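You operate a simulated robot arm through the tools that you are given. There is no shell and no other tool. Be economical: measure what you need, move in short steps, check, and stop when the job is done.

Carry out the task below with a simulated two-armed robot. There is one attempt and no reset: what you move stays moved.

JOB
Load grey board 95 in the bend tester to 260 N or more without breaking it.
Fine: board on the rests, green arm to LOAD, switch on; then wheel back to its stop, arm to PARK, switch off.

The check looks at the end state, three seconds after you hand in, the way a careful person would. Anything else that was tipped, shoved, dropped, spilled or broken makes it a failure.

ROBOT AND FRAMES
Two 6-joint arms with fingered hands on one trunk, on a base that drives. Base frame: it is fixed to the floor where the robot stands at the start and does not move with it; the origin is under the middle of the robot, x ahead of it, y to its left, z up. Units: m, degrees, N and s.
The left shoulder is at the start at [0.05, 0.17, 1.035], the right one opposite. With the tool pointing down near the work surface each hand reaches from about 0.5 to 0.78 m from the robot's upright axis, wherever it stands, measured 20 degrees to its own side. Places, roughly: display of the bend tester [0.6, 0.1, 0.8]; green arm [0.8, 0.2, 0.9]; rests of the bend tester [0.8, 0.3, 0.8]; switch of the bend tester [0.6, 0.2, 0.8]; wheel of the bend tester [0.6, 0.4, 0.8]. Payload 3.5 kg a hand.
The TCP of each hand is the grasp point between the finger pads, 0.026 m short of the fingertips. In the tool frame z runs along the fingers and y along their closing line. Largest opening 0.132 m; the body of the gripper starts 0.073 m behind the TCP. The gripper is a hand of 3 fingers: y runs from the thumb to the fingers, the wrist lies at [0, 0, -0.234] in the tool frame.
Orientation is that of the tool frame in the base frame, as [roll, pitch, yaw] about the fixed x, y, z axes, in that order (R = Rz(yaw) Ry(pitch) Rx(roll)). With the fingers straight down and closing along the base's y, the tool's x points along the base's -x, its y along +y and its z along -z.

CONTROLS
- The arms move only by the tool play_rows. It takes "left_increments", "right_increments" or both (then of equal length, played together; a hand with none holds still); each is a list of rows, each a list of 2 entries, a list of its own where there are three numbers: the turn, a rotation vector about the base's x, y, z in units of 8 degrees (1.0 is 8 degrees), then the shift along the base's x, y, z in units of 30 mm (1.0 is 30 mm). In form: [[[rx, ry, rz], [x, y, z]], ...]. A call has 1 to 20 rows; each row shifts and turns the commanded pose from where the row before left it. A call with a number of a shift or a turn outside -1 to 1 is refused whole. Each row takes 0.2 s and may step no farther than 0.05 m and 8.6 degrees from the row before; otherwise, the whole call is refused. Where a pose cannot be reached the arm comes as near as it can. A force on the tool above 40 N (or 10 N above the force at the start of the call, whichever is more), or a blocked arm, ends the call early, and 0.2 s more pass. In this call time passes only in rows, and 0.2 s behind the last. The reply holds the time, the measured pose of the TCP, the force on the tool along the base axes, the opening and the grip force, in the units named above and with some noise, with the torque about the TCP (base axes, N m) and any sound that the robot's microphone picked up.
- Cameras (640 x 400 px; columns grow to the right, rows downward): "scene" is now at [0.0309, 0.0334, 1.6237]; the picture's right is [0.41, -0.91, 0.00], its down [-0.68, -0.31, -0.66] and it looks along [0.60, 0.27, -0.75] (base axes); focal length 253 px, centre (320, 200). "left" rides on the left gripper at [-0.062, 0.003, -0.092] in its tool frame; the picture's right is [-0.05, -1.00, 0.00], its down [0.83, -0.04, -0.56] and it looks along [0.55, -0.03, 0.83] (tool axes); focal length 230 px, centre (320, 200). "right" rides on the right gripper at [0.062, 0.003, -0.092] in its tool frame; the picture's right is [-0.05, 1.00, 0.00], its down [-0.83, -0.04, -0.56] and it looks along [-0.55, -0.03, 0.83] (tool axes); focal length 230 px, centre (320, 200). There is no depth. A picture from a camera that has moved, and an enlarged one, comes with that camera's place and axes in the base frame and with its lens.
- capture(camera): a new picture of that camera. It takes no simulated time.
- lift_body(by): slides the trunk up (or, below 0, down) by that many m; the arms and the scene camera ride with it, the base frame stays. It gives what a move gives, with no picture.
- drive_base(legs): drives the robot by 1 to 6 legs, each [ahead, left, turn to the left] in m, m and degrees, along the robot's own axes; the way and the turn of a leg run together, so that a leg with both is an arc; at most 1.5 m and 180 degrees a leg. The arms and the cameras ride along, it lands a little off, and it stops where it bumps. It gives what a move gives.
- set_fingers(finger1, finger2, thumb_bend, hand): sets how far each is bent, from 0 (flat) to 1 (curled in); at 0.3 the hand is open as for a grip, at 0.7 the pads meet at the TCP. One left out holds its place. A second passes; each finger stops where it meets its share of the squeeze, and holds until it gets a number again. It is the only way to open and close the hand. It gives what a move gives, with no picture; readings hold the bend of each and the force on the fingers (four entries, about 0 where the hand has none), thumb and palm.
- aim_head(pan, tilt): turns the head with the scene camera to pan (to the left, within 86 degrees either way) and tilt (down, from -29 to 69), counted from straight ahead of the robot. It gives what a move gives.
- enlarge(camera, box): a new picture of the part [left, top, right, bottom] of that camera's present view, enlarged. It takes no simulated time.
- hand_in(): hands the job in; it is judged then, once.

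Go step by step. Nothing tells you exact positions but the pictures and the camera data: compare them with the known pose of the tool, close in by small moves and look again before you grip or let go. The budget is 120 turns and 108 pictures, counting those below and the enlarged ones. Unless the task says otherwise, let go and move clear before handing in, and close with one line.

The tools are called as name(argument=value, ...) on one line, values as JSON. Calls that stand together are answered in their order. play_rows: Moves the arms, as the interface text tells. Its arguments: {"type":"object","properties":{"left_increments":{"type":"array"},"right_increments":{"type":"array"}},"required":[]} The other tools are called the same way: lift_body (by) slides the trunk up or down; set_fingers (finger1, finger2, thumb_bend, hand) moves the fingers one by one; drive_base (legs) drives the base; aim_head (pan, tilt) turns the head that bears the scene camera; capture (camera) takes a picture; enlarge (camera, box) takes an enlarged picture of a part of a camera's view; hand_in () hands the job in.

At the start:

```text
time_s: 0.0
left_ee_pos: [0.5324, 0.4059, 1.1806]
left_ee_rot: [179.9, 0.0, 180.0]
left_force: [0.3, 1.1, 0.4]
left_torque: [-0.01, -0.01, -0.01]
left_width: 0.132
left_gripper_force: 0.1
left_shape: jaw
left_bend: [0.3, 0.3, 0.3]
left_finger forces: [0.1, 0.1, 0.1, 0.0, 0.0, 0.1]
right_ee_pos: [0.631, -0.0199, 1.1375]
right_ee_rot: [179.9, 0.0, 179.9]
right_force: [0.2, -0.3, 0.3]
right_torque: [0.02, 0.01, -0.02]
right_width: 0.1317
right_gripper_force: 0.1
right_shape: jaw
right_bend: [0.3, 0.3, 0.3]
right_finger forces: [0.0, 0.0, 0.1, 0.0, 0.1, 0.0]
trunk travel left (down, up): [-0.65, 0.06]
robot x, y, heading: [-0.0042, 0.0016, -0.1]
head pan, tilt: [24.2, 48.6]
```

scene: 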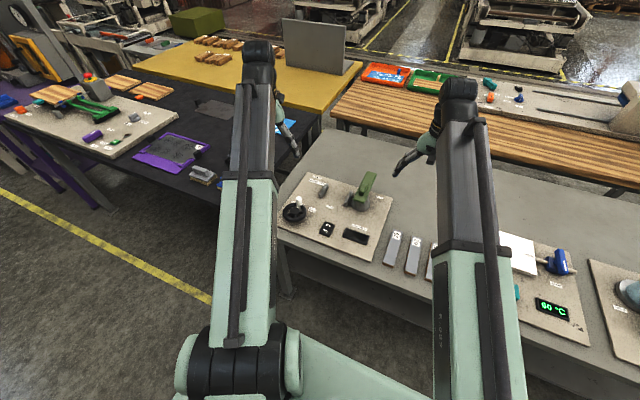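
right: 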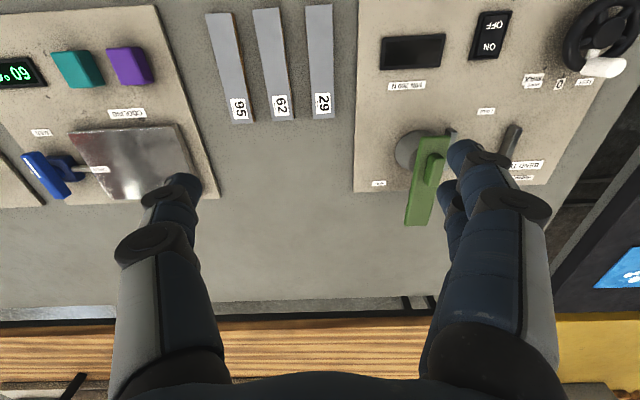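
left: 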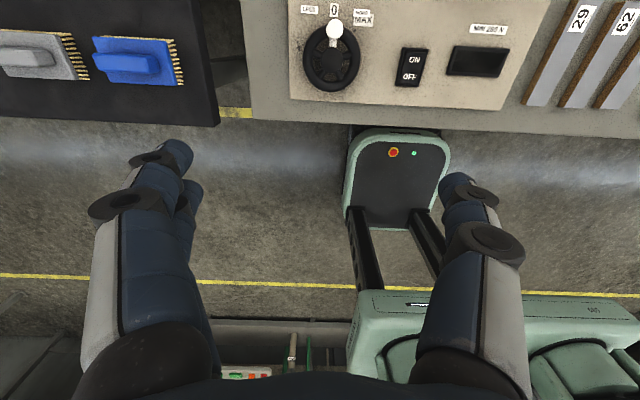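

I see the bend tester panel left of centre with wheel, switch, display and green arm, and three grey boards to its right (95, 62, 29). I'll look closer at the panel and its labels first.

enlarge(camera="scene", box=[260, 150, 460, 275])

enlarge(camera="right", box=[340, 0, 640, 230])

enlarge(camera="left", box=[280, 0, 640, 130])

```text
3.20 times, centred on (360, 212) of scene
camera zoom: at [0.0309, 0.0334, 1.6237], right [0.41, -0.91, 0.0], down [-0.68, -0.31, -0.66], along [0.6, 0.27, -0.75], focal length 811 px, centre (192, 160)
```

zoom: 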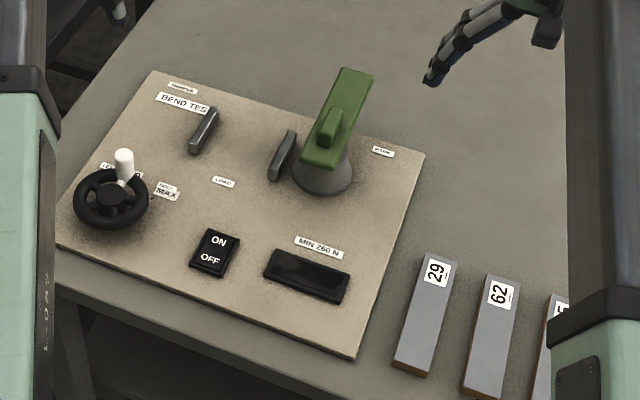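

```text
1.74 times, centred on (490, 115) of right
camera zoom: at [0.5692, -0.0158, 1.2275], right [0.05, 1.0, 0.0], down [0.83, -0.04, 0.56], along [0.55, -0.03, -0.83], focal length 400 px, centre (24, 348)
```

zoom: 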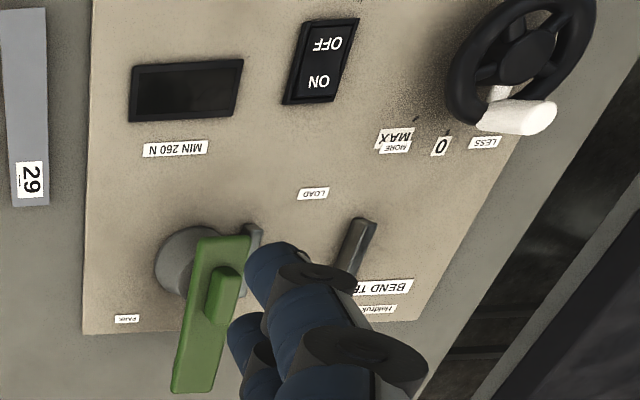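

```text
1.78 times, centred on (460, 65) of left
camera zoom: at [0.5944, 0.4096, 1.2715], right [0.05, -1.0, 0.0], down [-0.83, -0.04, 0.56], along [-0.55, -0.03, -0.83], focal length 409 px, centre (71, 440)
```

zoom: 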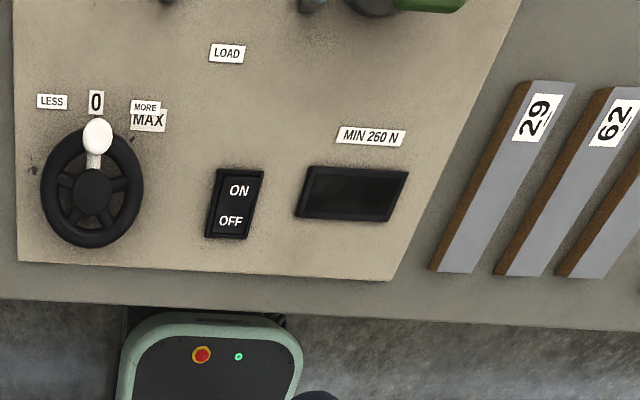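

The board 95 lies near [0.60, -0.16], the rests near [0.72, 0.26] with the arm parked pointing ahead. I'll move the right arm out of the way, drive slightly ahead for reach, then look again.

play_rows(right_increments=[[[0, 0, 0], [0, -1, 0]], [[0, 0, 0], [0, -1, 0]], [[0, 0, 0], [0, -1, 0]], [[0, 0, 0], [0, -1, 0]], [[0, 0, 0], [0, -1, 0]], [[0, 0, 0], [0, -1, 0]], [[0, 0, 0], [-1, -1, 0]], [[0, 0, 0], [-1, -1, 0]], [[0, 0, 0], [-1, -1, 0]], [[0, 0, 0], [-1, -1, 0]], [[0, 0, 0], [0, -1, 0]], [[0, 0, 0], [0, -1, 0]]])

drive_base(legs=[[0.07, 0, 0]])

aim_head(pan=10, tilt=50)

capture(camera="scene")

```text
time_s: 2.6
left_ee_pos: [0.5335, 0.4054, 1.179]
left_ee_rot: [180.0, 0.0, 180.0]
left_force: [1.0, 0.4, 0.5]
left_torque: [-0.01, -0.05, -0.02]
left_width: 0.1321
left_gripper_force: 0.1
left_shape: jaw
left_bend: [0.3, 0.3, 0.3]
left_finger forces: [0.0, 0.0, 0.1, 0.0, 0.1, 0.0]
right_ee_pos: [0.5098, -0.3822, 1.1346]
right_ee_rot: [-180.0, -0.1, -180.0]
right_force: [-0.5, 0.4, 1.1]
right_torque: [-0.02, 0.0, 0.0]
right_width: 0.132
right_gripper_force: 0.1
right_shape: jaw
right_bend: [0.3, 0.3, 0.3]
right_finger forces: [0.0, 0.0, 0.1, 0.1, 0.0, 0.0]
trunk travel left (down, up): [-0.65, 0.06]
robot x, y, heading: [-0.002, 0.0035, 0.1]
head pan, tilt: [24.2, 48.6]
```

```text
time_s: 3.6
left_ee_pos: [0.6039, 0.4056, 1.1784]
left_ee_rot: [-180.0, -0.1, -179.9]
left_force: [-0.2, 0.3, -0.9]
left_torque: [0.01, 0.04, -0.02]
left_width: 0.1319
left_gripper_force: 0.0
left_shape: jaw
left_bend: [0.3, 0.3, 0.3]
left_finger forces: [0.1, 0.0, 0.0, 0.0, 0.1, 0.1]
right_ee_pos: [0.5826, -0.3796, 1.1333]
right_ee_rot: [179.9, -0.1, 180.0]
right_force: [0.7, -0.6, 0.3]
right_torque: [0.03, -0.03, 0.0]
right_width: 0.1319
right_gripper_force: 0.1
right_shape: jaw
right_bend: [0.3, 0.3, 0.3]
right_finger forces: [0.0, 0.0, 0.0, 0.0, 0.0, 0.1]
trunk travel left (down, up): [-0.65, 0.06]
robot x, y, heading: [0.0666, 0.0035, -0.1]
head pan, tilt: [24.2, 48.6]
```

```text
time_s: 4.4
left_ee_pos: [0.6031, 0.406, 1.1801]
left_ee_rot: [-180.0, 0.0, -179.9]
left_force: [0.1, -0.2, 0.1]
left_torque: [0.01, 0.01, -0.01]
left_width: 0.1318
left_gripper_force: 0.1
left_shape: jaw
left_bend: [0.3, 0.3, 0.3]
left_finger forces: [0.0, 0.1, 0.0, 0.1, 0.1, 0.0]
right_ee_pos: [0.582, -0.3803, 1.1337]
right_ee_rot: [-180.0, 0.0, 180.0]
right_force: [-0.3, 0.4, 0.1]
right_torque: [0.01, 0.02, 0.0]
right_width: 0.132
right_gripper_force: 0.1
right_shape: jaw
right_bend: [0.3, 0.3, 0.3]
right_finger forces: [0.1, 0.0, 0.1, 0.1, 0.0, 0.0]
trunk travel left (down, up): [-0.65, 0.06]
robot x, y, heading: [0.0711, -0.0027, 0.0]
head pan, tilt: [10.0, 50.0]
```

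```text
101 pictures are left
camera scene: at [0.1053, 0.0148, 1.6217], right [0.18, -0.98, 0.0], down [-0.75, -0.13, -0.64], along [0.63, 0.11, -0.77], focal length 253 px, centre (320, 200)
```

scene: 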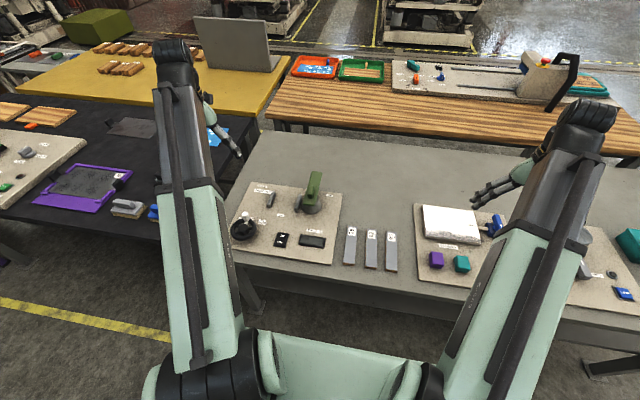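

Clear view now. I enlarge the tester and boards for measuring.

enlarge(camera="scene", box=[224, 160, 352, 270])

enlarge(camera="scene", box=[330, 215, 410, 280])

```text
3.64 times, centred on (288, 215) of scene
camera zoom: at [0.1053, 0.0148, 1.6217], right [0.18, -0.98, 0.0], down [-0.75, -0.13, -0.64], along [0.63, 0.11, -0.77], focal length 922 px, centre (436, 146)
```

zoom: 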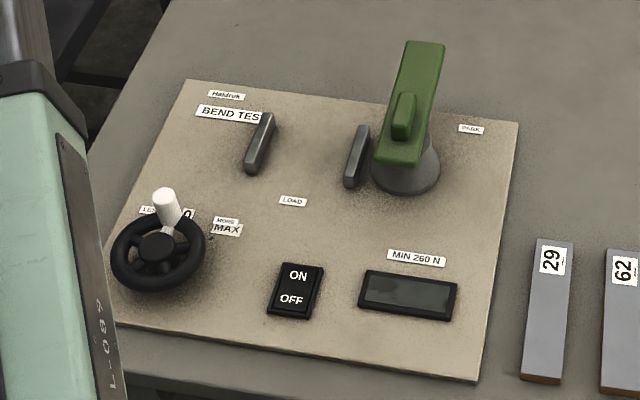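

```text
6.15 times, centred on (370, 248) of scene
camera zoom: at [0.1053, 0.0148, 1.6217], right [0.18, -0.98, 0.0], down [-0.75, -0.13, -0.64], along [0.63, 0.11, -0.77], focal length 1560 px, centre (12, -92)
```

zoom: 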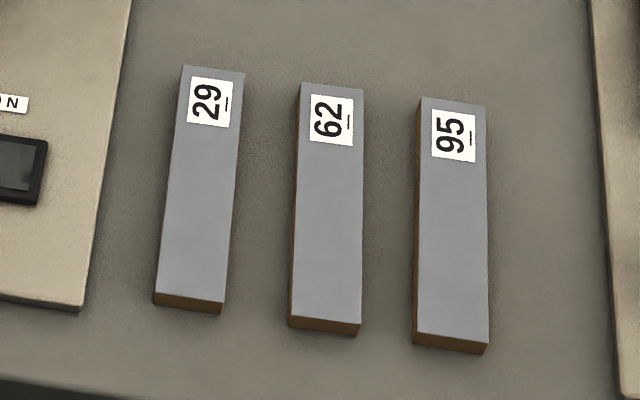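

Board 95 measures centre ≈ [0.598, -0.162], about 0.158 × 0.037 × 0.011 m, lying along x. I bring the left hand above it and narrow the opening so the fingers fit between the boards.

play_rows(left_increments=[[[0, 0, 0], [0, -1, 0]], [[0, 0, 0], [0, -1, 0]], [[0, 0, 0], [0, -1, 0]], [[0, 0, 0], [0, -1, 0]], [[0, 0, 0], [0, -1, 0]], [[0, 0, 0], [0, -1, 0]], [[0, 0, 0], [0, -1, 0]], [[0, 0, 0], [0, -1, 0]], [[0, 0, 0], [0, -1, 0]], [[0, 0, 0], [0, -1, -0.8]], [[0, 0, 0], [0, -1, -0.8]], [[0, 0, 0], [0, -1, -0.8]], [[0, 0, 0], [0, -1, -0.8]], [[0, 0, 0], [0, -1, -0.8]], [[0, 0, 0], [0, -1, -0.8]], [[0, 0, 0], [0, -1, -0.8]], [[0, 0, 0], [0, -1, -0.8]], [[0, 0, 0], [0, -1, -0.8]], [[0, 0, 0], [-0.1, -0.93, -0.8]]])

set_fingers(hand="left", finger1=0.5, finger2=0.5, thumb_bend=0.5)

capture(camera="left")

enlarge(camera="scene", box=[240, 140, 480, 290])

```text
time_s: 8.4
left_ee_pos: [0.6059, -0.1597, 0.9238]
left_ee_rot: [-180.0, -0.1, -179.9]
left_force: [-1.0, -0.1, 0.0]
left_torque: [0.03, -0.05, 0.0]
left_width: 0.132
left_gripper_force: 0.1
left_shape: jaw
left_bend: [0.3, 0.3, 0.3]
left_finger forces: [0.1, 0.0, 0.0, 0.1, 0.0, 0.0]
left hand out of reach, approached as far as the arm can: row 3, 4, 5, 8
right_ee_pos: [0.5817, -0.3802, 1.1337]
right_ee_rot: [-180.0, 0.0, 180.0]
right_force: [-0.8, 0.8, -0.4]
right_torque: [0.02, -0.04, 0.01]
right_width: 0.132
right_gripper_force: 0.2
right_shape: jaw
right_bend: [0.3, 0.3, 0.3]
right_finger forces: [0.0, 0.0, 0.0, 0.0, 0.0, 0.0]
trunk travel left (down, up): [-0.65, 0.06]
robot x, y, heading: [0.0717, -0.0008, 0.1]
head pan, tilt: [10.0, 50.0]
```

```text
time_s: 9.4
left_ee_pos: [0.606, -0.1594, 0.9243]
left_ee_rot: [179.9, 0.0, 180.0]
left_force: [0.2, 0.9, -0.5]
left_torque: [0.03, 0.0, -0.03]
left_width: 0.0686
left_gripper_force: 0.1
left_shape: fingers
left_bend: [0.5, 0.5, 0.5]
left_finger forces: [0.0, 0.0, 0.0, 0.0, 0.1, 0.1]
right_ee_pos: [0.581, -0.3808, 1.1341]
right_ee_rot: [-180.0, 0.1, -180.0]
right_force: [-1.2, 0.0, 0.5]
right_torque: [0.01, -0.03, 0.0]
right_width: 0.1319
right_gripper_force: 0.1
right_shape: jaw
right_bend: [0.3, 0.3, 0.3]
right_finger forces: [0.1, 0.1, 0.1, 0.0, 0.0, 0.0]
trunk travel left (down, up): [-0.65, 0.06]
robot x, y, heading: [0.0728, -0.0, -0.2]
head pan, tilt: [10.0, 50.0]
```

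```text
98 pictures are left
camera left: at [0.6676, -0.1555, 1.0165], right [0.05, -1.0, 0.0], down [-0.83, -0.04, 0.55], along [-0.55, -0.03, -0.83], focal length 230 px, centre (320, 200)
```

left: 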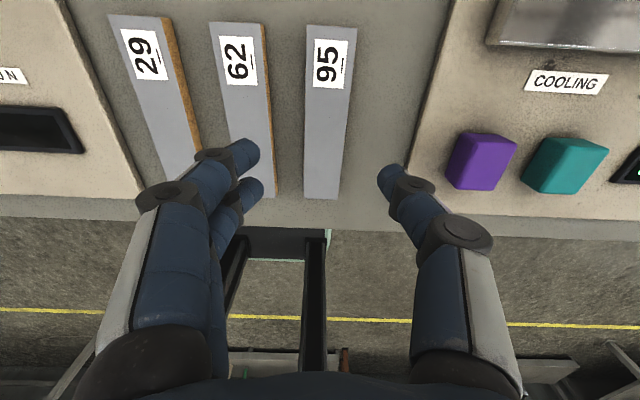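

```text
2.67 times, centred on (360, 215) of scene
camera zoom: at [0.1051, 0.0147, 1.6217], right [0.17, -0.98, 0.0], down [-0.75, -0.13, -0.64], along [0.63, 0.11, -0.77], focal length 676 px, centre (213, 160)
```

zoom: 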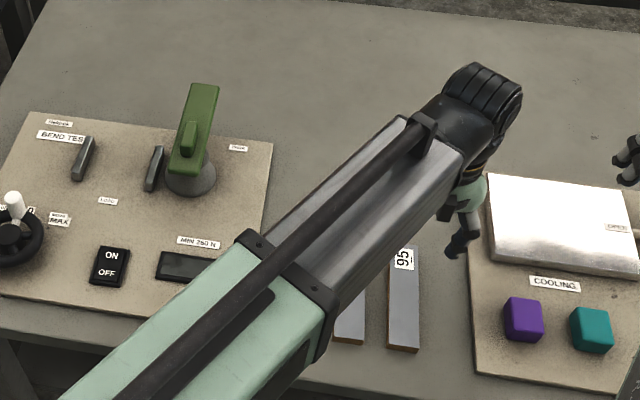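

Hand is aligned with the board. I narrow slightly, shift 5 mm, and descend to just above.

set_fingers(hand="left", finger1=0.52, finger2=0.52, thumb_bend=0.52)

play_rows(left_increments=[[[0, 0, 0], [-0.17, -0.18, -0.5]], [[0, 0, 0], [0, 0, -0.8]], [[0, 0, 0], [0, 0, -0.8]], [[0, 0, 0], [0, 0, -0.7]], [[0, 0, 0], [0, 0, -0.2]]])

capture(camera="left")

```text
time_s: 10.4
left_ee_pos: [0.6064, -0.1588, 0.9234]
left_ee_rot: [-180.0, 0.0, -180.0]
left_force: [-1.0, -0.2, 0.3]
left_torque: [-0.03, -0.03, 0.04]
left_width: 0.0619
left_gripper_force: 0.1
left_shape: fingers
left_bend: [0.52, 0.52, 0.52]
left_finger forces: [0.1, 0.0, 0.0, 0.1, 0.0, 0.0]
right_ee_pos: [0.5816, -0.3812, 1.1342]
right_ee_rot: [179.9, 0.0, -180.0]
right_force: [-0.1, -0.4, 0.4]
right_torque: [-0.02, 0.0, 0.0]
right_width: 0.1322
right_gripper_force: 0.0
right_shape: jaw
right_bend: [0.3, 0.3, 0.3]
right_finger forces: [0.1, 0.1, 0.0, 0.0, 0.0, 0.0]
trunk travel left (down, up): [-0.65, 0.06]
robot x, y, heading: [0.0701, -0.0002, 0.2]
head pan, tilt: [10.0, 50.0]
```

```text
time_s: 11.6
left_ee_pos: [0.6011, -0.1664, 0.8326]
left_ee_rot: [180.0, 0.0, 180.0]
left_force: [-0.8, 0.1, 0.7]
left_torque: [0.02, -0.01, 0.04]
left_width: 0.0617
left_gripper_force: 0.2
left_shape: fingers
left_bend: [0.52, 0.52, 0.52]
left_finger forces: [0.1, 0.1, 0.0, 0.0, 0.0, 0.0]
right_ee_pos: [0.5817, -0.3799, 1.1338]
right_ee_rot: [180.0, 0.0, -179.9]
right_force: [0.0, 0.4, 0.0]
right_torque: [-0.01, 0.0, 0.0]
right_width: 0.132
right_gripper_force: 0.0
right_shape: jaw
right_bend: [0.3, 0.3, 0.3]
right_finger forces: [0.0, 0.0, 0.0, 0.1, 0.0, 0.0]
trunk travel left (down, up): [-0.65, 0.06]
robot x, y, heading: [0.0721, -0.0037, 0.3]
head pan, tilt: [10.0, 50.0]
```

```text
96 pictures are left
camera left: at [0.6628, -0.1622, 0.9244], right [0.05, -1.0, 0.0], down [-0.83, -0.04, 0.55], along [-0.55, -0.03, -0.83], focal length 230 px, centre (320, 200)
```

left: 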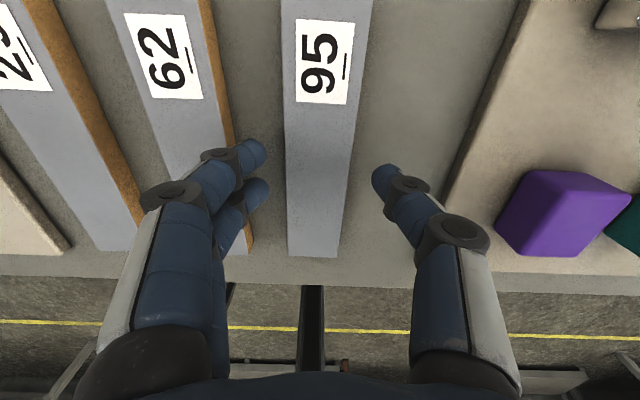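

Fingers straddle the board with clear gaps on both sides. Descending about 23 mm.

play_rows(left_increments=[[[0, 0, 0], [0, 0, -0.3]], [[0, 0, 0], [0, 0, -0.25]], [[0, 0, 0], [0, 0, -0.2]]])

capture(camera="left")

```text
time_s: 12.4
left_ee_pos: [0.6016, -0.1654, 0.8124]
left_ee_rot: [-179.9, 0.3, -179.9]
left_force: [1.2, 0.1, 22.2]
left_torque: [0.2, 0.02, -0.04]
left_width: 0.0621
left_gripper_force: 11.4
left_shape: fingers
left_bend: [0.52, 0.53, 0.52]
left_finger forces: [5.9, 7.9, 0.0, 0.1, 9.2, 0.1]
right_ee_pos: [0.5814, -0.3798, 1.1346]
right_ee_rot: [-179.9, 0.1, -180.0]
right_force: [-0.2, 0.3, -0.1]
right_torque: [-0.02, 0.0, -0.02]
right_width: 0.1319
right_gripper_force: 0.0
right_shape: jaw
right_bend: [0.3, 0.3, 0.3]
right_finger forces: [0.0, 0.0, 0.0, 0.1, 0.0, 0.0]
trunk travel left (down, up): [-0.65, 0.06]
robot x, y, heading: [0.07, 0.002, -0.4]
head pan, tilt: [10.0, 50.0]
```

```text
95 pictures are left
camera left: at [0.6632, -0.1617, 0.9052], right [0.05, -1.0, 0.0], down [-0.83, -0.04, 0.55], along [-0.55, -0.03, -0.83], focal length 230 px, centre (320, 200)
```

left: 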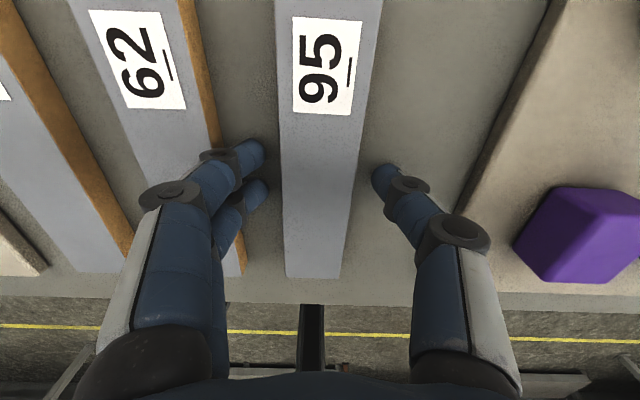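

Fingertips rest on the table around the board. I rise 5 mm and close.

play_rows(left_increments=[[[0, 0, 0], [0, 0, 0.18]]])

set_fingers(hand="left", finger1=0.65, finger2=0.65, thumb_bend=0.65)

capture(camera="left")

```text
time_s: 12.8
left_ee_pos: [0.6009, -0.1658, 0.8126]
left_ee_rot: [179.9, -0.1, -180.0]
left_force: [0.2, 0.7, 0.0]
left_torque: [-0.01, 0.02, -0.01]
left_width: 0.0611
left_gripper_force: 0.1
left_shape: fingers
left_bend: [0.52, 0.52, 0.52]
left_finger forces: [0.0, 0.0, 0.1, 0.1, 0.0, 0.0]
right_ee_pos: [0.5806, -0.3811, 1.1336]
right_ee_rot: [180.0, 0.0, -179.9]
right_force: [0.4, -0.1, 0.5]
right_torque: [-0.03, 0.02, -0.03]
right_width: 0.1317
right_gripper_force: 0.0
right_shape: jaw
right_bend: [0.3, 0.3, 0.3]
right_finger forces: [0.1, 0.1, 0.0, 0.0, 0.1, 0.1]
trunk travel left (down, up): [-0.65, 0.06]
robot x, y, heading: [0.0704, -0.0031, 0.1]
head pan, tilt: [10.0, 50.0]
```

```text
time_s: 13.8
left_ee_pos: [0.6022, -0.1657, 0.8154]
left_ee_rot: [-180.0, 0.0, -180.0]
left_force: [1.1, 1.1, 0.7]
left_torque: [0.02, 0.01, -0.01]
left_width: 0.0387
left_gripper_force: 8.7
left_shape: fingers
left_bend: [0.59, 0.59, 0.61]
left_finger forces: [4.1, 4.0, 0.0, 0.0, 8.4, 0.1]
right_ee_pos: [0.5821, -0.3816, 1.1336]
right_ee_rot: [-180.0, -0.1, 180.0]
right_force: [0.9, -0.2, -0.5]
right_torque: [-0.02, -0.04, 0.04]
right_width: 0.1323
right_gripper_force: 0.0
right_shape: jaw
right_bend: [0.3, 0.3, 0.3]
right_finger forces: [0.0, 0.1, 0.0, 0.1, 0.1, 0.0]
trunk travel left (down, up): [-0.65, 0.06]
robot x, y, heading: [0.0694, -0.0025, 0.1]
head pan, tilt: [10.0, 50.0]
```

```text
94 pictures are left
camera left: at [0.6636, -0.162, 0.9076], right [0.05, -1.0, 0.0], down [-0.83, -0.04, 0.56], along [-0.55, -0.03, -0.83], focal length 230 px, centre (320, 200)
```

left: 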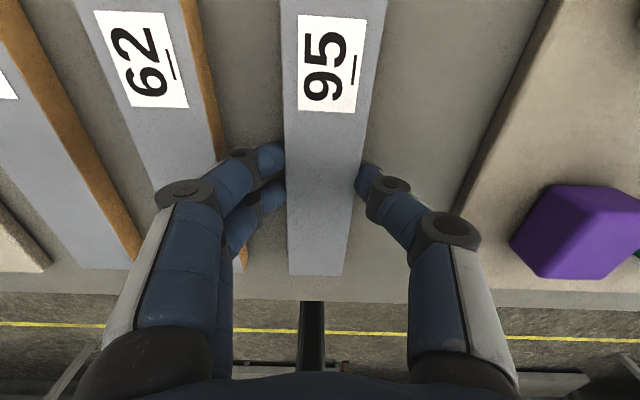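

The board is gripped at 8.7 N. I lift it straight up and check it hangs level.

play_rows(left_increments=[[[0, 0, 0], [0, 0, 0.4]], [[0, 0, 0], [0, 0, 0.8]], [[0, 0, 0], [0, 0, 0.9]], [[0, 0, 0], [0, 0, 0.9]], [[0, 0, 0], [0, 0, 0.9]], [[0, 0, 0], [0, 0, 0.7]]])

capture(camera="left")

```text
time_s: 15.2
left_ee_pos: [0.6016, -0.1654, 0.9551]
left_ee_rot: [179.9, 0.0, -180.0]
left_force: [-0.2, -0.3, -0.9]
left_torque: [-0.01, -0.02, 0.02]
left_width: 0.0388
left_gripper_force: 8.2
left_shape: fingers
left_bend: [0.59, 0.59, 0.61]
left_finger forces: [4.1, 4.0, 0.0, 0.1, 8.3, 0.0]
right_ee_pos: [0.5815, -0.3805, 1.1336]
right_ee_rot: [179.9, 0.0, -180.0]
right_force: [0.9, 0.0, 0.3]
right_torque: [-0.02, -0.01, -0.01]
right_width: 0.132
right_gripper_force: 0.1
right_shape: jaw
right_bend: [0.3, 0.3, 0.3]
right_finger forces: [0.0, 0.1, 0.0, 0.1, 0.0, 0.1]
trunk travel left (down, up): [-0.65, 0.06]
robot x, y, heading: [0.0696, -0.0002, -0.1]
head pan, tilt: [10.0, 50.0]
```

```text
93 pictures are left
camera left: at [0.6636, -0.1611, 1.0472], right [0.05, -1.0, 0.0], down [-0.83, -0.04, 0.56], along [-0.55, -0.03, -0.83], focal length 230 px, centre (320, 200)
```

left: 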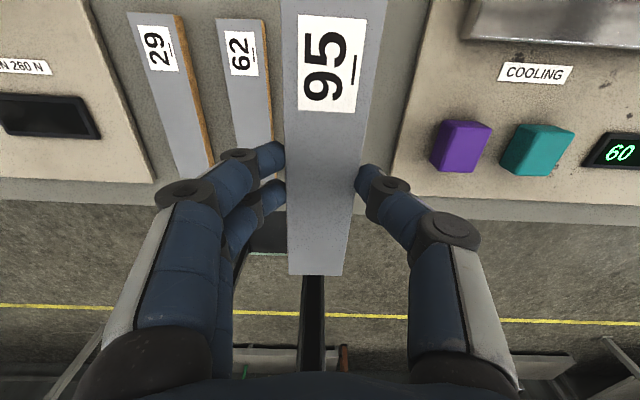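

Held firmly and centred. I carry it over the tester, turning +90° so it lies along y, and stop high above the rests.

play_rows(left_increments=[[[0, 0, 0], [0, 0.95, 0.4]], [[0, 0, 0], [0, 0.95, 0.4]], [[0, 0, 0], [0, 0.95, 0.4]], [[0, 0, 0.75], [0.35, 0.95, 0.3]], [[0, 0, 0.75], [0.35, 0.95, 0]], [[0, 0, 0.75], [0.35, 0.95, 0]], [[0, 0, 0.75], [0.35, 0.95, 0]], [[0, 0, 0.75], [0.35, 0.95, 0]], [[0, 0, 0.75], [0.35, 0.95, 0]], [[0, 0, 0.75], [0.35, 0.95, 0]], [[0, 0, 0.75], [0.35, 0.95, 0]], [[0, 0, 0.75], [0.35, 0.95, 0]], [[0, 0, 0.75], [0.35, 0.95, 0]], [[0, 0, 0.75], [0.35, 0.95, 0]], [[0, 0, 0.75], [0.35, 0.95, 0]], [[0, 0, 0.75], [0, 0.1, 0]], [[0, 0, 0.75], [0, 0, 0]], [[0, 0, 0.75], [0, 0, 0]]])

capture(camera="left")

capture(camera="scene")

```text
time_s: 19.0
left_ee_pos: [0.7272, 0.2651, 0.9993]
left_ee_rot: [179.9, 0.1, -89.9]
left_force: [0.6, 0.4, -0.3]
left_torque: [-0.01, -0.01, -0.04]
left_width: 0.0388
left_gripper_force: 8.2
left_shape: fingers
left_bend: [0.59, 0.59, 0.61]
left_finger forces: [4.0, 4.1, 0.0, 0.0, 8.2, 0.0]
right_ee_pos: [0.581, -0.3814, 1.1331]
right_ee_rot: [179.9, 0.1, -180.0]
right_force: [0.2, -0.8, -0.1]
right_torque: [0.0, -0.01, 0.01]
right_width: 0.1317
right_gripper_force: 0.1
right_shape: jaw
right_bend: [0.3, 0.3, 0.3]
right_finger forces: [0.0, 0.1, 0.1, 0.0, 0.0, 0.0]
trunk travel left (down, up): [-0.65, 0.06]
robot x, y, heading: [0.0692, -0.0013, 0.2]
head pan, tilt: [10.0, 50.0]
```

```text
92 pictures are left
camera left: at [0.7248, 0.3276, 1.0917], right [1.0, 0.05, 0.0], down [0.05, -0.83, 0.56], along [0.03, -0.55, -0.83], focal length 230 px, centre (320, 200)
```

left: 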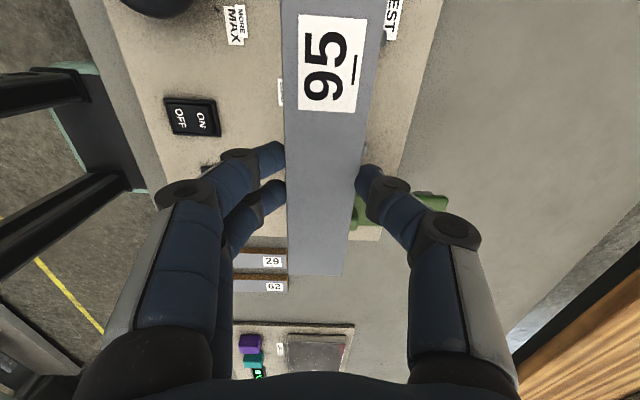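

```text
91 pictures are left
camera scene: at [0.1052, 0.0147, 1.6217], right [0.17, -0.98, 0.0], down [-0.75, -0.13, -0.64], along [0.63, 0.11, -0.77], focal length 253 px, centre (320, 200)
```

scene: 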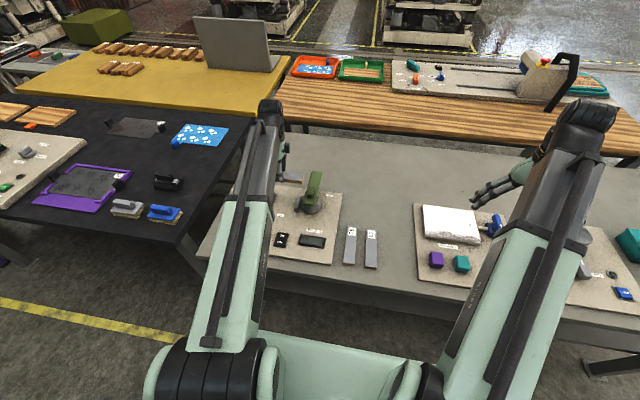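

Hand is over the rests with the board along y. I bring the right hand as an observer, turned toward the tester, to see board and rests from the side.

play_rows(right_increments=[[[0, 0, 0.6], [0, 1, -0.2]], [[0, 0, 0.6], [0, 1, -0.3]], [[0, 0, 0.6], [0, 1, -0.3]], [[0, 0, 0.6], [0, 1, -0.3]], [[0, 0, 0.6], [0, 1, -0.3]], [[0, 0, 0.6], [0, 1, -0.3]], [[0, 0, 0.6], [0, 1, -0.3]], [[0, 0, 0.6], [0, 1, -0.3]], [[0, 0, 0.6], [0, 1, -0.3]], [[0, 0, 0.6], [0, 1, -0.3]]])

capture(camera="right")

```text
time_s: 21.2
left_ee_pos: [0.729, 0.266, 0.9991]
left_ee_rot: [-180.0, -0.1, -90.0]
left_force: [-0.9, 1.0, -0.8]
left_torque: [0.02, 0.0, 0.0]
left_width: 0.0386
left_gripper_force: 8.3
left_shape: fingers
left_bend: [0.59, 0.59, 0.61]
left_finger forces: [4.0, 4.1, 0.0, 0.0, 8.1, 0.0]
right_ee_pos: [0.5793, -0.0808, 1.047]
right_ee_rot: [180.0, -0.1, -131.9]
right_force: [0.5, -1.0, -0.6]
right_torque: [-0.03, 0.01, 0.01]
right_width: 0.132
right_gripper_force: 0.1
right_shape: jaw
right_bend: [0.3, 0.3, 0.3]
right_finger forces: [0.0, 0.0, 0.0, 0.0, 0.0, 0.1]
trunk travel left (down, up): [-0.65, 0.06]
robot x, y, heading: [0.0718, 0.0027, -0.1]
head pan, tilt: [10.0, 50.0]
```

```text
90 pictures are left
camera right: at [0.5362, -0.1241, 1.1387], right [-0.71, 0.71, 0.0], down [0.59, 0.59, 0.56], along [0.39, 0.39, -0.83], focal length 230 px, centre (320, 200)
```

right: 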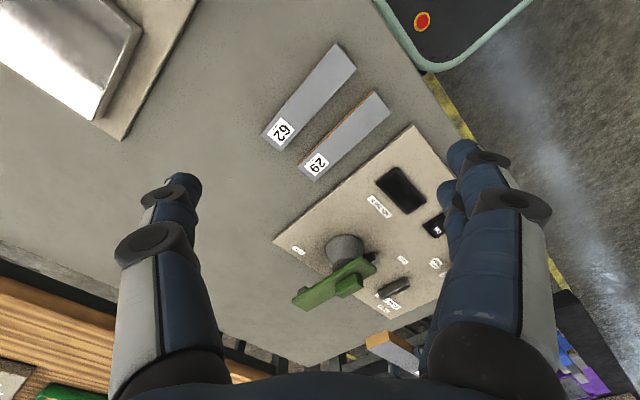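

The side view works; I tilt the right hand up so its camera looks more horizontally at the rests.

play_rows(right_increments=[[[0.71, -0.69, 0], [0, 0, -0.3]], [[0.71, -0.69, 0], [0, 0, -0.3]], [[0.71, -0.69, 0], [0, 0, -0.3]], [[0.71, -0.69, 0], [0, 0, -0.3]], [[0.71, -0.69, 0], [0, 0, -0.3]]])

capture(camera="right")

```text
time_s: 22.4
left_ee_pos: [0.728, 0.265, 0.9993]
left_ee_rot: [180.0, -0.1, -90.0]
left_force: [-0.9, 0.4, -1.4]
left_torque: [0.02, 0.01, 0.0]
left_width: 0.0389
left_gripper_force: 8.1
left_shape: fingers
left_bend: [0.59, 0.59, 0.61]
left_finger forces: [4.0, 4.1, 0.0, 0.0, 8.1, 0.0]
right_ee_pos: [0.6458, -0.0805, 1.0097]
right_ee_rot: [-178.2, 39.7, -131.3]
right_force: [0.7, 0.6, 0.1]
right_torque: [-0.04, 0.01, 0.0]
right_width: 0.1318
right_gripper_force: 0.0
right_shape: jaw
right_bend: [0.3, 0.3, 0.3]
right_finger forces: [0.0, 0.1, 0.0, 0.0, 0.0, 0.1]
right hand out of reach, approached as far as the arm can: row 3, 4, 5
trunk travel left (down, up): [-0.65, 0.06]
robot x, y, heading: [0.0666, -0.0034, -0.2]
head pan, tilt: [10.0, 50.0]
```

```text
89 pictures are left
camera right: at [0.572, -0.1566, 1.0413], right [-0.71, 0.7, 0.01], down [0.21, 0.2, 0.96], along [0.67, 0.68, -0.29], focal length 230 px, centre (320, 200)
```

right: 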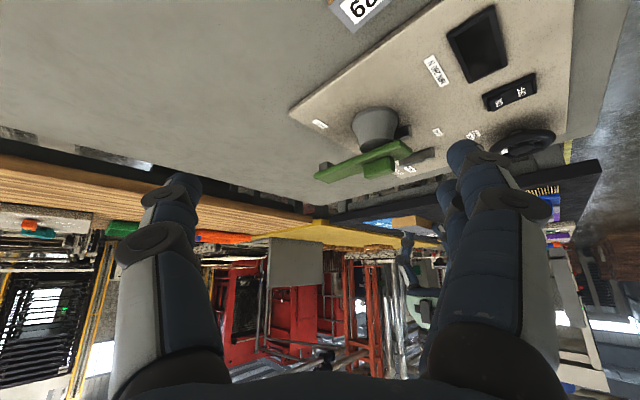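

play_rows(right_increments=[[[0, 0, 1], [0, -0.5, 0]], [[0, 0, 1], [0, -0.5, 0]]])

capture(camera="right")

```text
time_s: 23.0
left_ee_pos: [0.7272, 0.2651, 0.9989]
left_ee_rot: [179.9, 0.0, -90.0]
left_force: [0.3, -0.4, -0.8]
left_torque: [0.01, 0.01, -0.02]
left_width: 0.0386
left_gripper_force: 8.0
left_shape: fingers
left_bend: [0.59, 0.59, 0.61]
left_finger forces: [4.0, 4.1, 0.0, 0.0, 8.1, 0.0]
right_ee_pos: [0.6454, -0.1123, 1.0092]
right_ee_rot: [-178.2, 39.7, -115.2]
right_force: [0.0, 0.2, -0.1]
right_torque: [-0.02, 0.01, -0.02]
right_width: 0.1319
right_gripper_force: 0.0
right_shape: jaw
right_bend: [0.3, 0.3, 0.3]
right_finger forces: [0.1, 0.0, 0.0, 0.1, 0.1, 0.1]
trunk travel left (down, up): [-0.65, 0.06]
robot x, y, heading: [0.0693, -0.001, -0.0]
head pan, tilt: [10.0, 50.0]
```

```text
88 pictures are left
camera right: at [0.5948, -0.2048, 1.0399], right [-0.88, 0.48, 0.01], down [0.14, 0.25, 0.96], along [0.46, 0.84, -0.29], focal length 230 px, centre (320, 200)
```

right: 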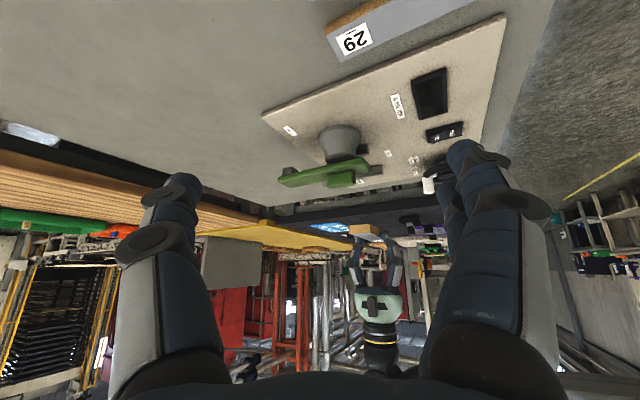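

enlarge(camera="right", box=[260, 100, 460, 260])

```text
2.50 times, centred on (360, 180) of right
camera zoom: at [0.5948, -0.2048, 1.0399], right [-0.88, 0.48, 0.01], down [0.14, 0.25, 0.96], along [0.46, 0.84, -0.29], focal length 575 px, centre (220, 250)
```

zoom: 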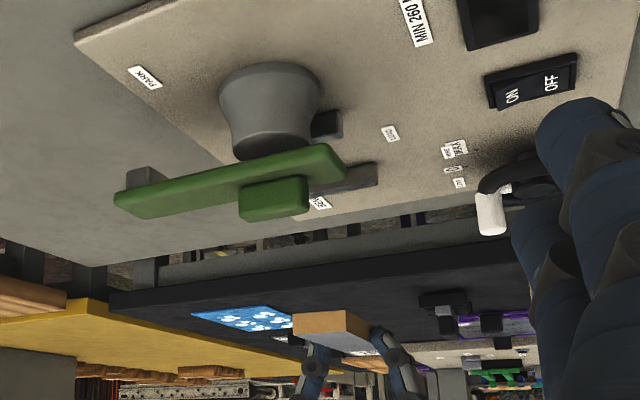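

The arm's pedestal top is near z 0.845, rests near 0.82; the board bottom hangs 35 mm below the TCP. I shift to [0.735, 0.275] and descend to about 15 mm above the rests.

play_rows(left_increments=[[[0, 0, 0], [0.25, 0.33, -0.5]], [[0, 0, 0], [0, 0, -0.9]], [[0, 0, 0], [0, 0, -0.9]], [[0, 0, 0], [0, 0, -0.9]], [[0, 0, 0], [0, 0, -0.6]]])

enlarge(camera="right", box=[260, 80, 460, 240])

capture(camera="left")

enlarge(camera="scene", box=[224, 130, 352, 240])

```text
time_s: 24.2
left_ee_pos: [0.7367, 0.2762, 0.8857]
left_ee_rot: [-180.0, 0.0, -90.0]
left_force: [0.2, -0.6, -1.4]
left_torque: [-0.03, 0.0, 0.01]
left_width: 0.0385
left_gripper_force: 8.4
left_shape: fingers
left_bend: [0.59, 0.59, 0.61]
left_finger forces: [4.0, 4.0, 0.0, 0.0, 8.0, 0.0]
right_ee_pos: [0.6461, -0.1107, 1.0093]
right_ee_rot: [-178.2, 39.6, -115.3]
right_force: [0.4, -0.7, -0.3]
right_torque: [0.0, 0.04, -0.01]
right_width: 0.1318
right_gripper_force: 0.1
right_shape: jaw
right_bend: [0.3, 0.3, 0.3]
right_finger forces: [0.0, 0.0, 0.1, 0.0, 0.0, 0.0]
trunk travel left (down, up): [-0.65, 0.06]
robot x, y, heading: [0.0678, 0.0026, 0.0]
head pan, tilt: [10.0, 50.0]
```

```text
2.50 times, centred on (360, 160) of right
camera zoom: at [0.5945, -0.2043, 1.0401], right [-0.88, 0.48, 0.01], down [0.15, 0.25, 0.96], along [0.46, 0.84, -0.29], focal length 575 px, centre (220, 300)
```

zoom: 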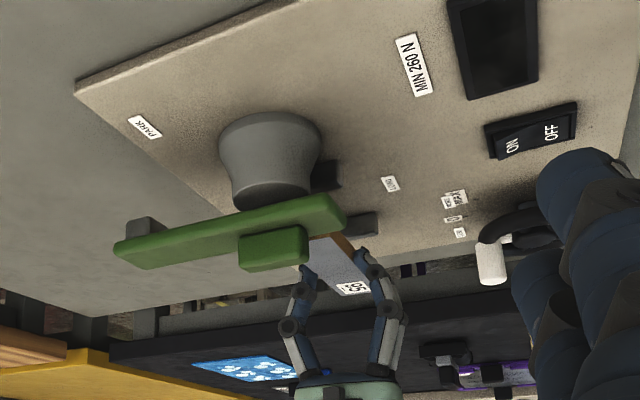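

```text
85 pictures are left
camera left: at [0.733, 0.3381, 0.9781], right [1.0, 0.05, 0.0], down [0.04, -0.83, 0.56], along [0.03, -0.55, -0.83], focal length 230 px, centre (320, 200)
```

left: 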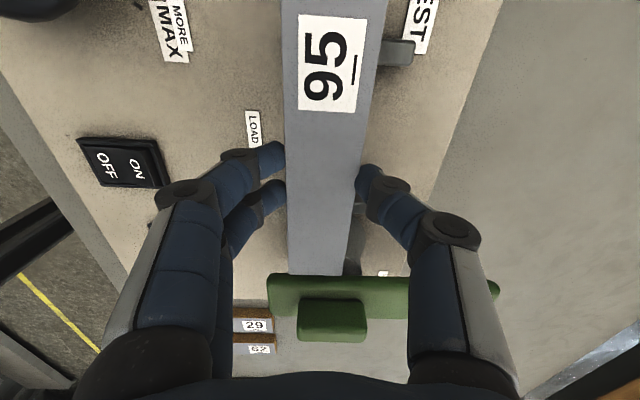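

```text
3.64 times, centred on (288, 185) of scene
camera zoom: at [0.1053, 0.0148, 1.6217], right [0.17, -0.98, 0.0], down [-0.75, -0.13, -0.64], along [0.63, 0.11, -0.77], focal length 922 px, centre (436, 254)
```

zoom: 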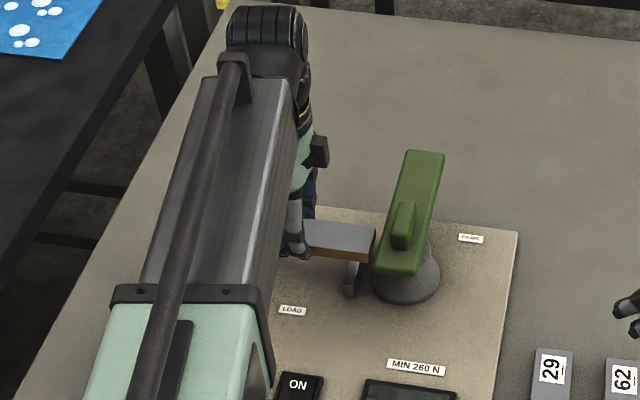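

The board end comes close to the green arm's side. I enlarge the left view to place the rests relative to the board more exactly.

enlarge(camera="left", box=[240, 0, 440, 160])

enlarge(camera="left", box=[250, 170, 420, 310])

```text
2.50 times, centred on (340, 80) of left
camera zoom: at [0.733, 0.3381, 0.9781], right [1.0, 0.05, 0.0], down [0.04, -0.83, 0.56], along [0.03, -0.55, -0.83], focal length 575 px, centre (270, 500)
```

zoom: 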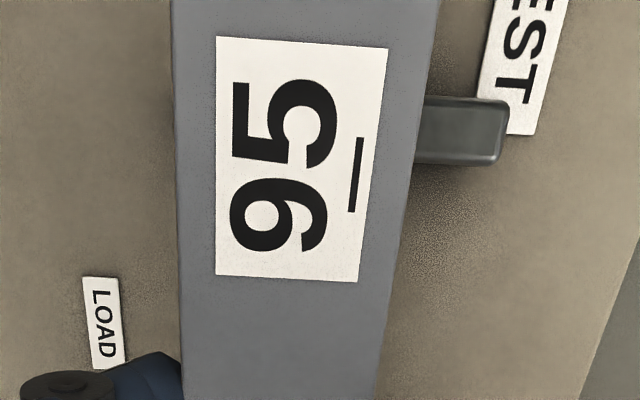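

```text
2.86 times, centred on (335, 240) of left
camera zoom: at [0.733, 0.3381, 0.9781], right [1.0, 0.05, 0.0], down [0.04, -0.83, 0.56], along [0.03, -0.55, -0.83], focal length 657 px, centre (277, 86)
```

zoom: 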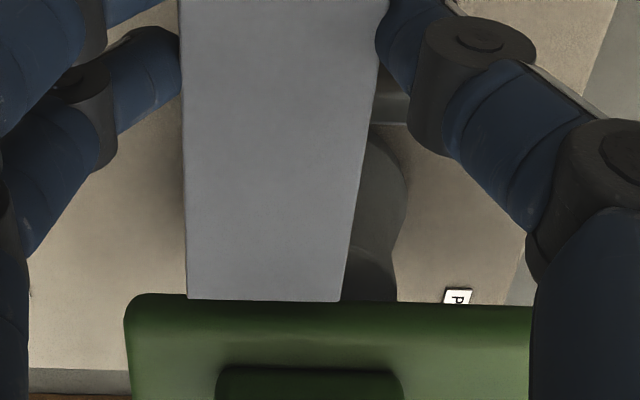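

From the wrist camera the rests centre at about [0.746, 0.281]. I shift there and lower gently.

play_rows(left_increments=[[[0, 0, 0], [0.3, 0.17, 0]], [[0, 0, 0], [0, 0, -0.3]], [[0, 0, 0], [0, 0, -0.25]], [[0, 0, 0], [0, 0, -0.15]]])

capture(camera="left")

enlarge(camera="right", box=[310, 100, 410, 190])

```text
time_s: 25.2
left_ee_pos: [0.7451, 0.2812, 0.8628]
left_ee_rot: [-180.0, 0.0, -90.0]
left_force: [0.2, 0.6, 0.0]
left_torque: [0.0, 0.05, -0.02]
left_width: 0.0386
left_gripper_force: 8.2
left_shape: fingers
left_bend: [0.59, 0.59, 0.61]
left_finger forces: [4.0, 4.1, 0.1, 0.1, 8.1, 0.0]
right_ee_pos: [0.6449, -0.1112, 1.0086]
right_ee_rot: [-178.2, 39.6, -115.4]
right_force: [0.0, 0.4, 0.1]
right_torque: [0.01, -0.03, 0.03]
right_width: 0.132
right_gripper_force: 0.1
right_shape: jaw
right_bend: [0.3, 0.3, 0.3]
right_finger forces: [0.0, 0.1, 0.0, 0.0, 0.0, 0.1]
trunk travel left (down, up): [-0.65, 0.06]
robot x, y, heading: [0.0677, -0.0008, 0.0]
head pan, tilt: [10.0, 50.0]
```

```text
81 pictures are left
camera left: at [0.7411, 0.3424, 0.956], right [1.0, 0.05, 0.0], down [0.04, -0.83, 0.56], along [0.03, -0.55, -0.83], focal length 230 px, centre (320, 200)
```

left: 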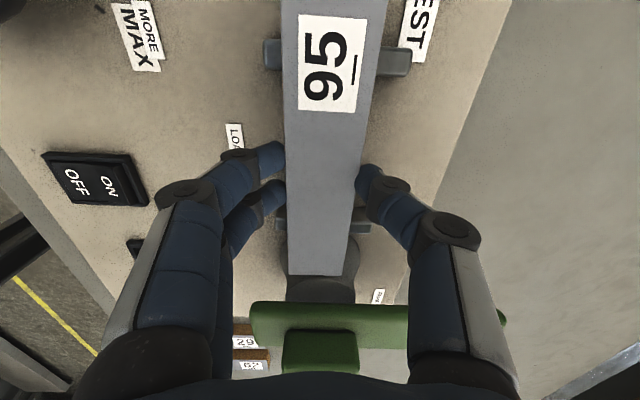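

```text
4.44 times, centred on (360, 145) of right
camera zoom: at [0.5944, -0.2043, 1.0401], right [-0.88, 0.48, 0.01], down [0.15, 0.25, 0.96], along [0.46, 0.84, -0.29], focal length 1022 px, centre (142, 444)
```

zoom: 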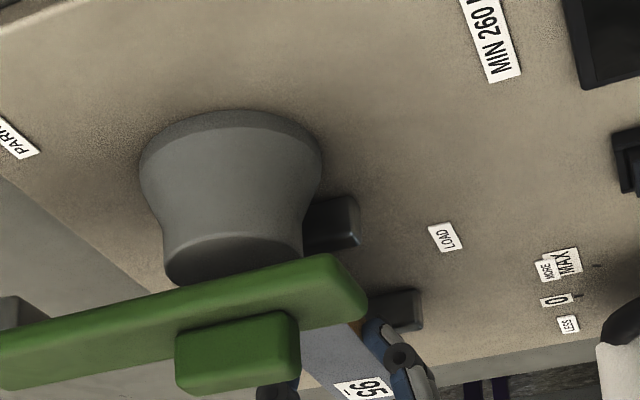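

The board is centred over both rests. Lowering the last millimetres until contact.

play_rows(left_increments=[[[0, 0, 0], [0, 0, -0.15]], [[0, 0, 0], [0, 0, -0.1]]])

```text
time_s: 25.8
left_ee_pos: [0.744, 0.2798, 0.856]
left_ee_rot: [-180.0, 0.0, -89.9]
left_force: [-0.4, 0.3, -1.1]
left_torque: [0.01, 0.04, 0.02]
left_width: 0.0389
left_gripper_force: 7.8
left_shape: fingers
left_bend: [0.59, 0.59, 0.61]
left_finger forces: [3.9, 4.0, 0.1, 0.0, 8.1, 0.0]
right_ee_pos: [0.6449, -0.1113, 1.0079]
right_ee_rot: [-178.2, 39.6, -115.4]
right_force: [-0.5, -0.2, 0.7]
right_torque: [0.02, 0.01, -0.03]
right_width: 0.132
right_gripper_force: 0.1
right_shape: jaw
right_bend: [0.3, 0.3, 0.3]
right_finger forces: [0.0, 0.0, 0.1, 0.1, 0.0, 0.0]
trunk travel left (down, up): [-0.65, 0.06]
robot x, y, heading: [0.0709, 0.0028, -0.1]
head pan, tilt: [10.0, 50.0]
```

play_rows(left_increments=[[[0, 0, 0], [0, 0, -0.1]], [[0, 0, 0], [0, 0, -0.1]]])

capture(camera="left")

```text
time_s: 26.4
left_ee_pos: [0.7433, 0.2809, 0.8492]
left_ee_rot: [-179.9, -0.1, -90.0]
left_force: [1.0, -0.2, -0.8]
left_torque: [-0.02, -0.01, -0.01]
left_width: 0.0387
left_gripper_force: 8.1
left_shape: fingers
left_bend: [0.59, 0.59, 0.61]
left_finger forces: [4.0, 4.1, 0.1, 0.1, 8.2, 0.0]
right_ee_pos: [0.6464, -0.1108, 1.0078]
right_ee_rot: [-178.3, 39.6, -115.2]
right_force: [0.0, -0.2, -0.2]
right_torque: [0.01, 0.04, -0.01]
right_width: 0.1319
right_gripper_force: 0.1
right_shape: jaw
right_bend: [0.3, 0.3, 0.3]
right_finger forces: [0.0, 0.0, 0.1, 0.0, 0.0, 0.1]
trunk travel left (down, up): [-0.65, 0.06]
robot x, y, heading: [0.0702, 0.0007, 0.3]
head pan, tilt: [10.0, 50.0]
```

```text
79 pictures are left
camera left: at [0.7409, 0.3418, 0.9427], right [1.0, 0.05, 0.0], down [0.04, -0.83, 0.56], along [0.03, -0.55, -0.83], focal length 230 px, centre (320, 200)
```

left: 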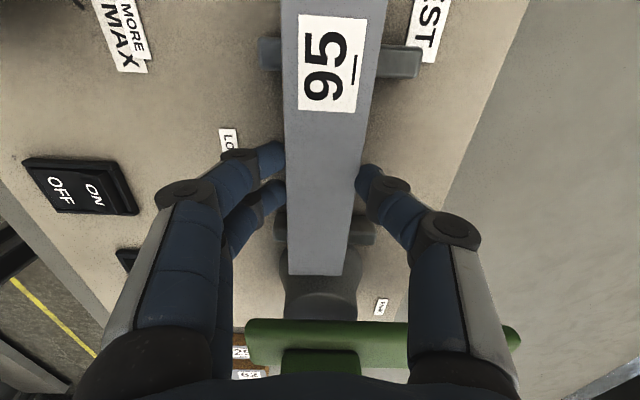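

play_rows(left_increments=[[[0, 0, 0], [0, 0, -0.1]], [[0, 0, 0], [0, 0, -0.08]]])

enlarge(camera="right", box=[310, 100, 410, 190])

```text
time_s: 27.0
left_ee_pos: [0.7441, 0.2791, 0.8471]
left_ee_rot: [-180.0, 0.0, -90.0]
left_force: [-1.5, -0.3, 9.2]
left_torque: [0.0, 0.01, 0.01]
left_width: 0.0384
left_gripper_force: 9.7
left_shape: fingers
left_bend: [0.6, 0.6, 0.62]
left_finger forces: [5.3, 5.3, 0.0, 0.0, 9.5, 0.0]
right_ee_pos: [0.6455, -0.1112, 1.0098]
right_ee_rot: [-178.1, 39.6, -115.3]
right_force: [-0.7, 0.0, 0.0]
right_torque: [-0.03, -0.01, 0.0]
right_width: 0.1319
right_gripper_force: 0.1
right_shape: jaw
right_bend: [0.3, 0.3, 0.3]
right_finger forces: [0.0, 0.0, 0.0, 0.0, 0.0, 0.0]
trunk travel left (down, up): [-0.65, 0.06]
robot x, y, heading: [0.0726, -0.0023, 0.2]
head pan, tilt: [10.0, 50.0]
```

```text
4.44 times, centred on (360, 145) of right
camera zoom: at [0.5937, -0.2046, 1.0406], right [-0.88, 0.48, 0.01], down [0.14, 0.25, 0.96], along [0.46, 0.84, -0.29], focal length 1022 px, centre (142, 444)
```

zoom: 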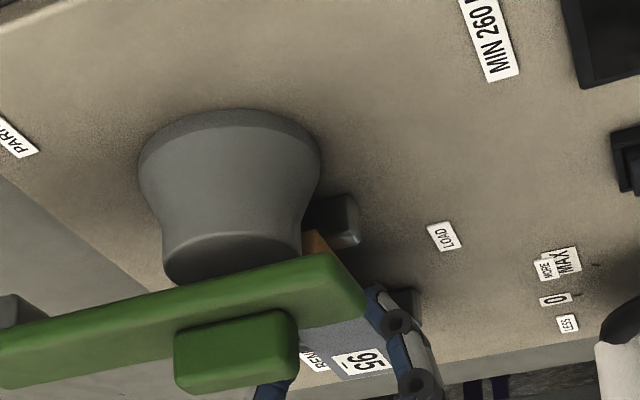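

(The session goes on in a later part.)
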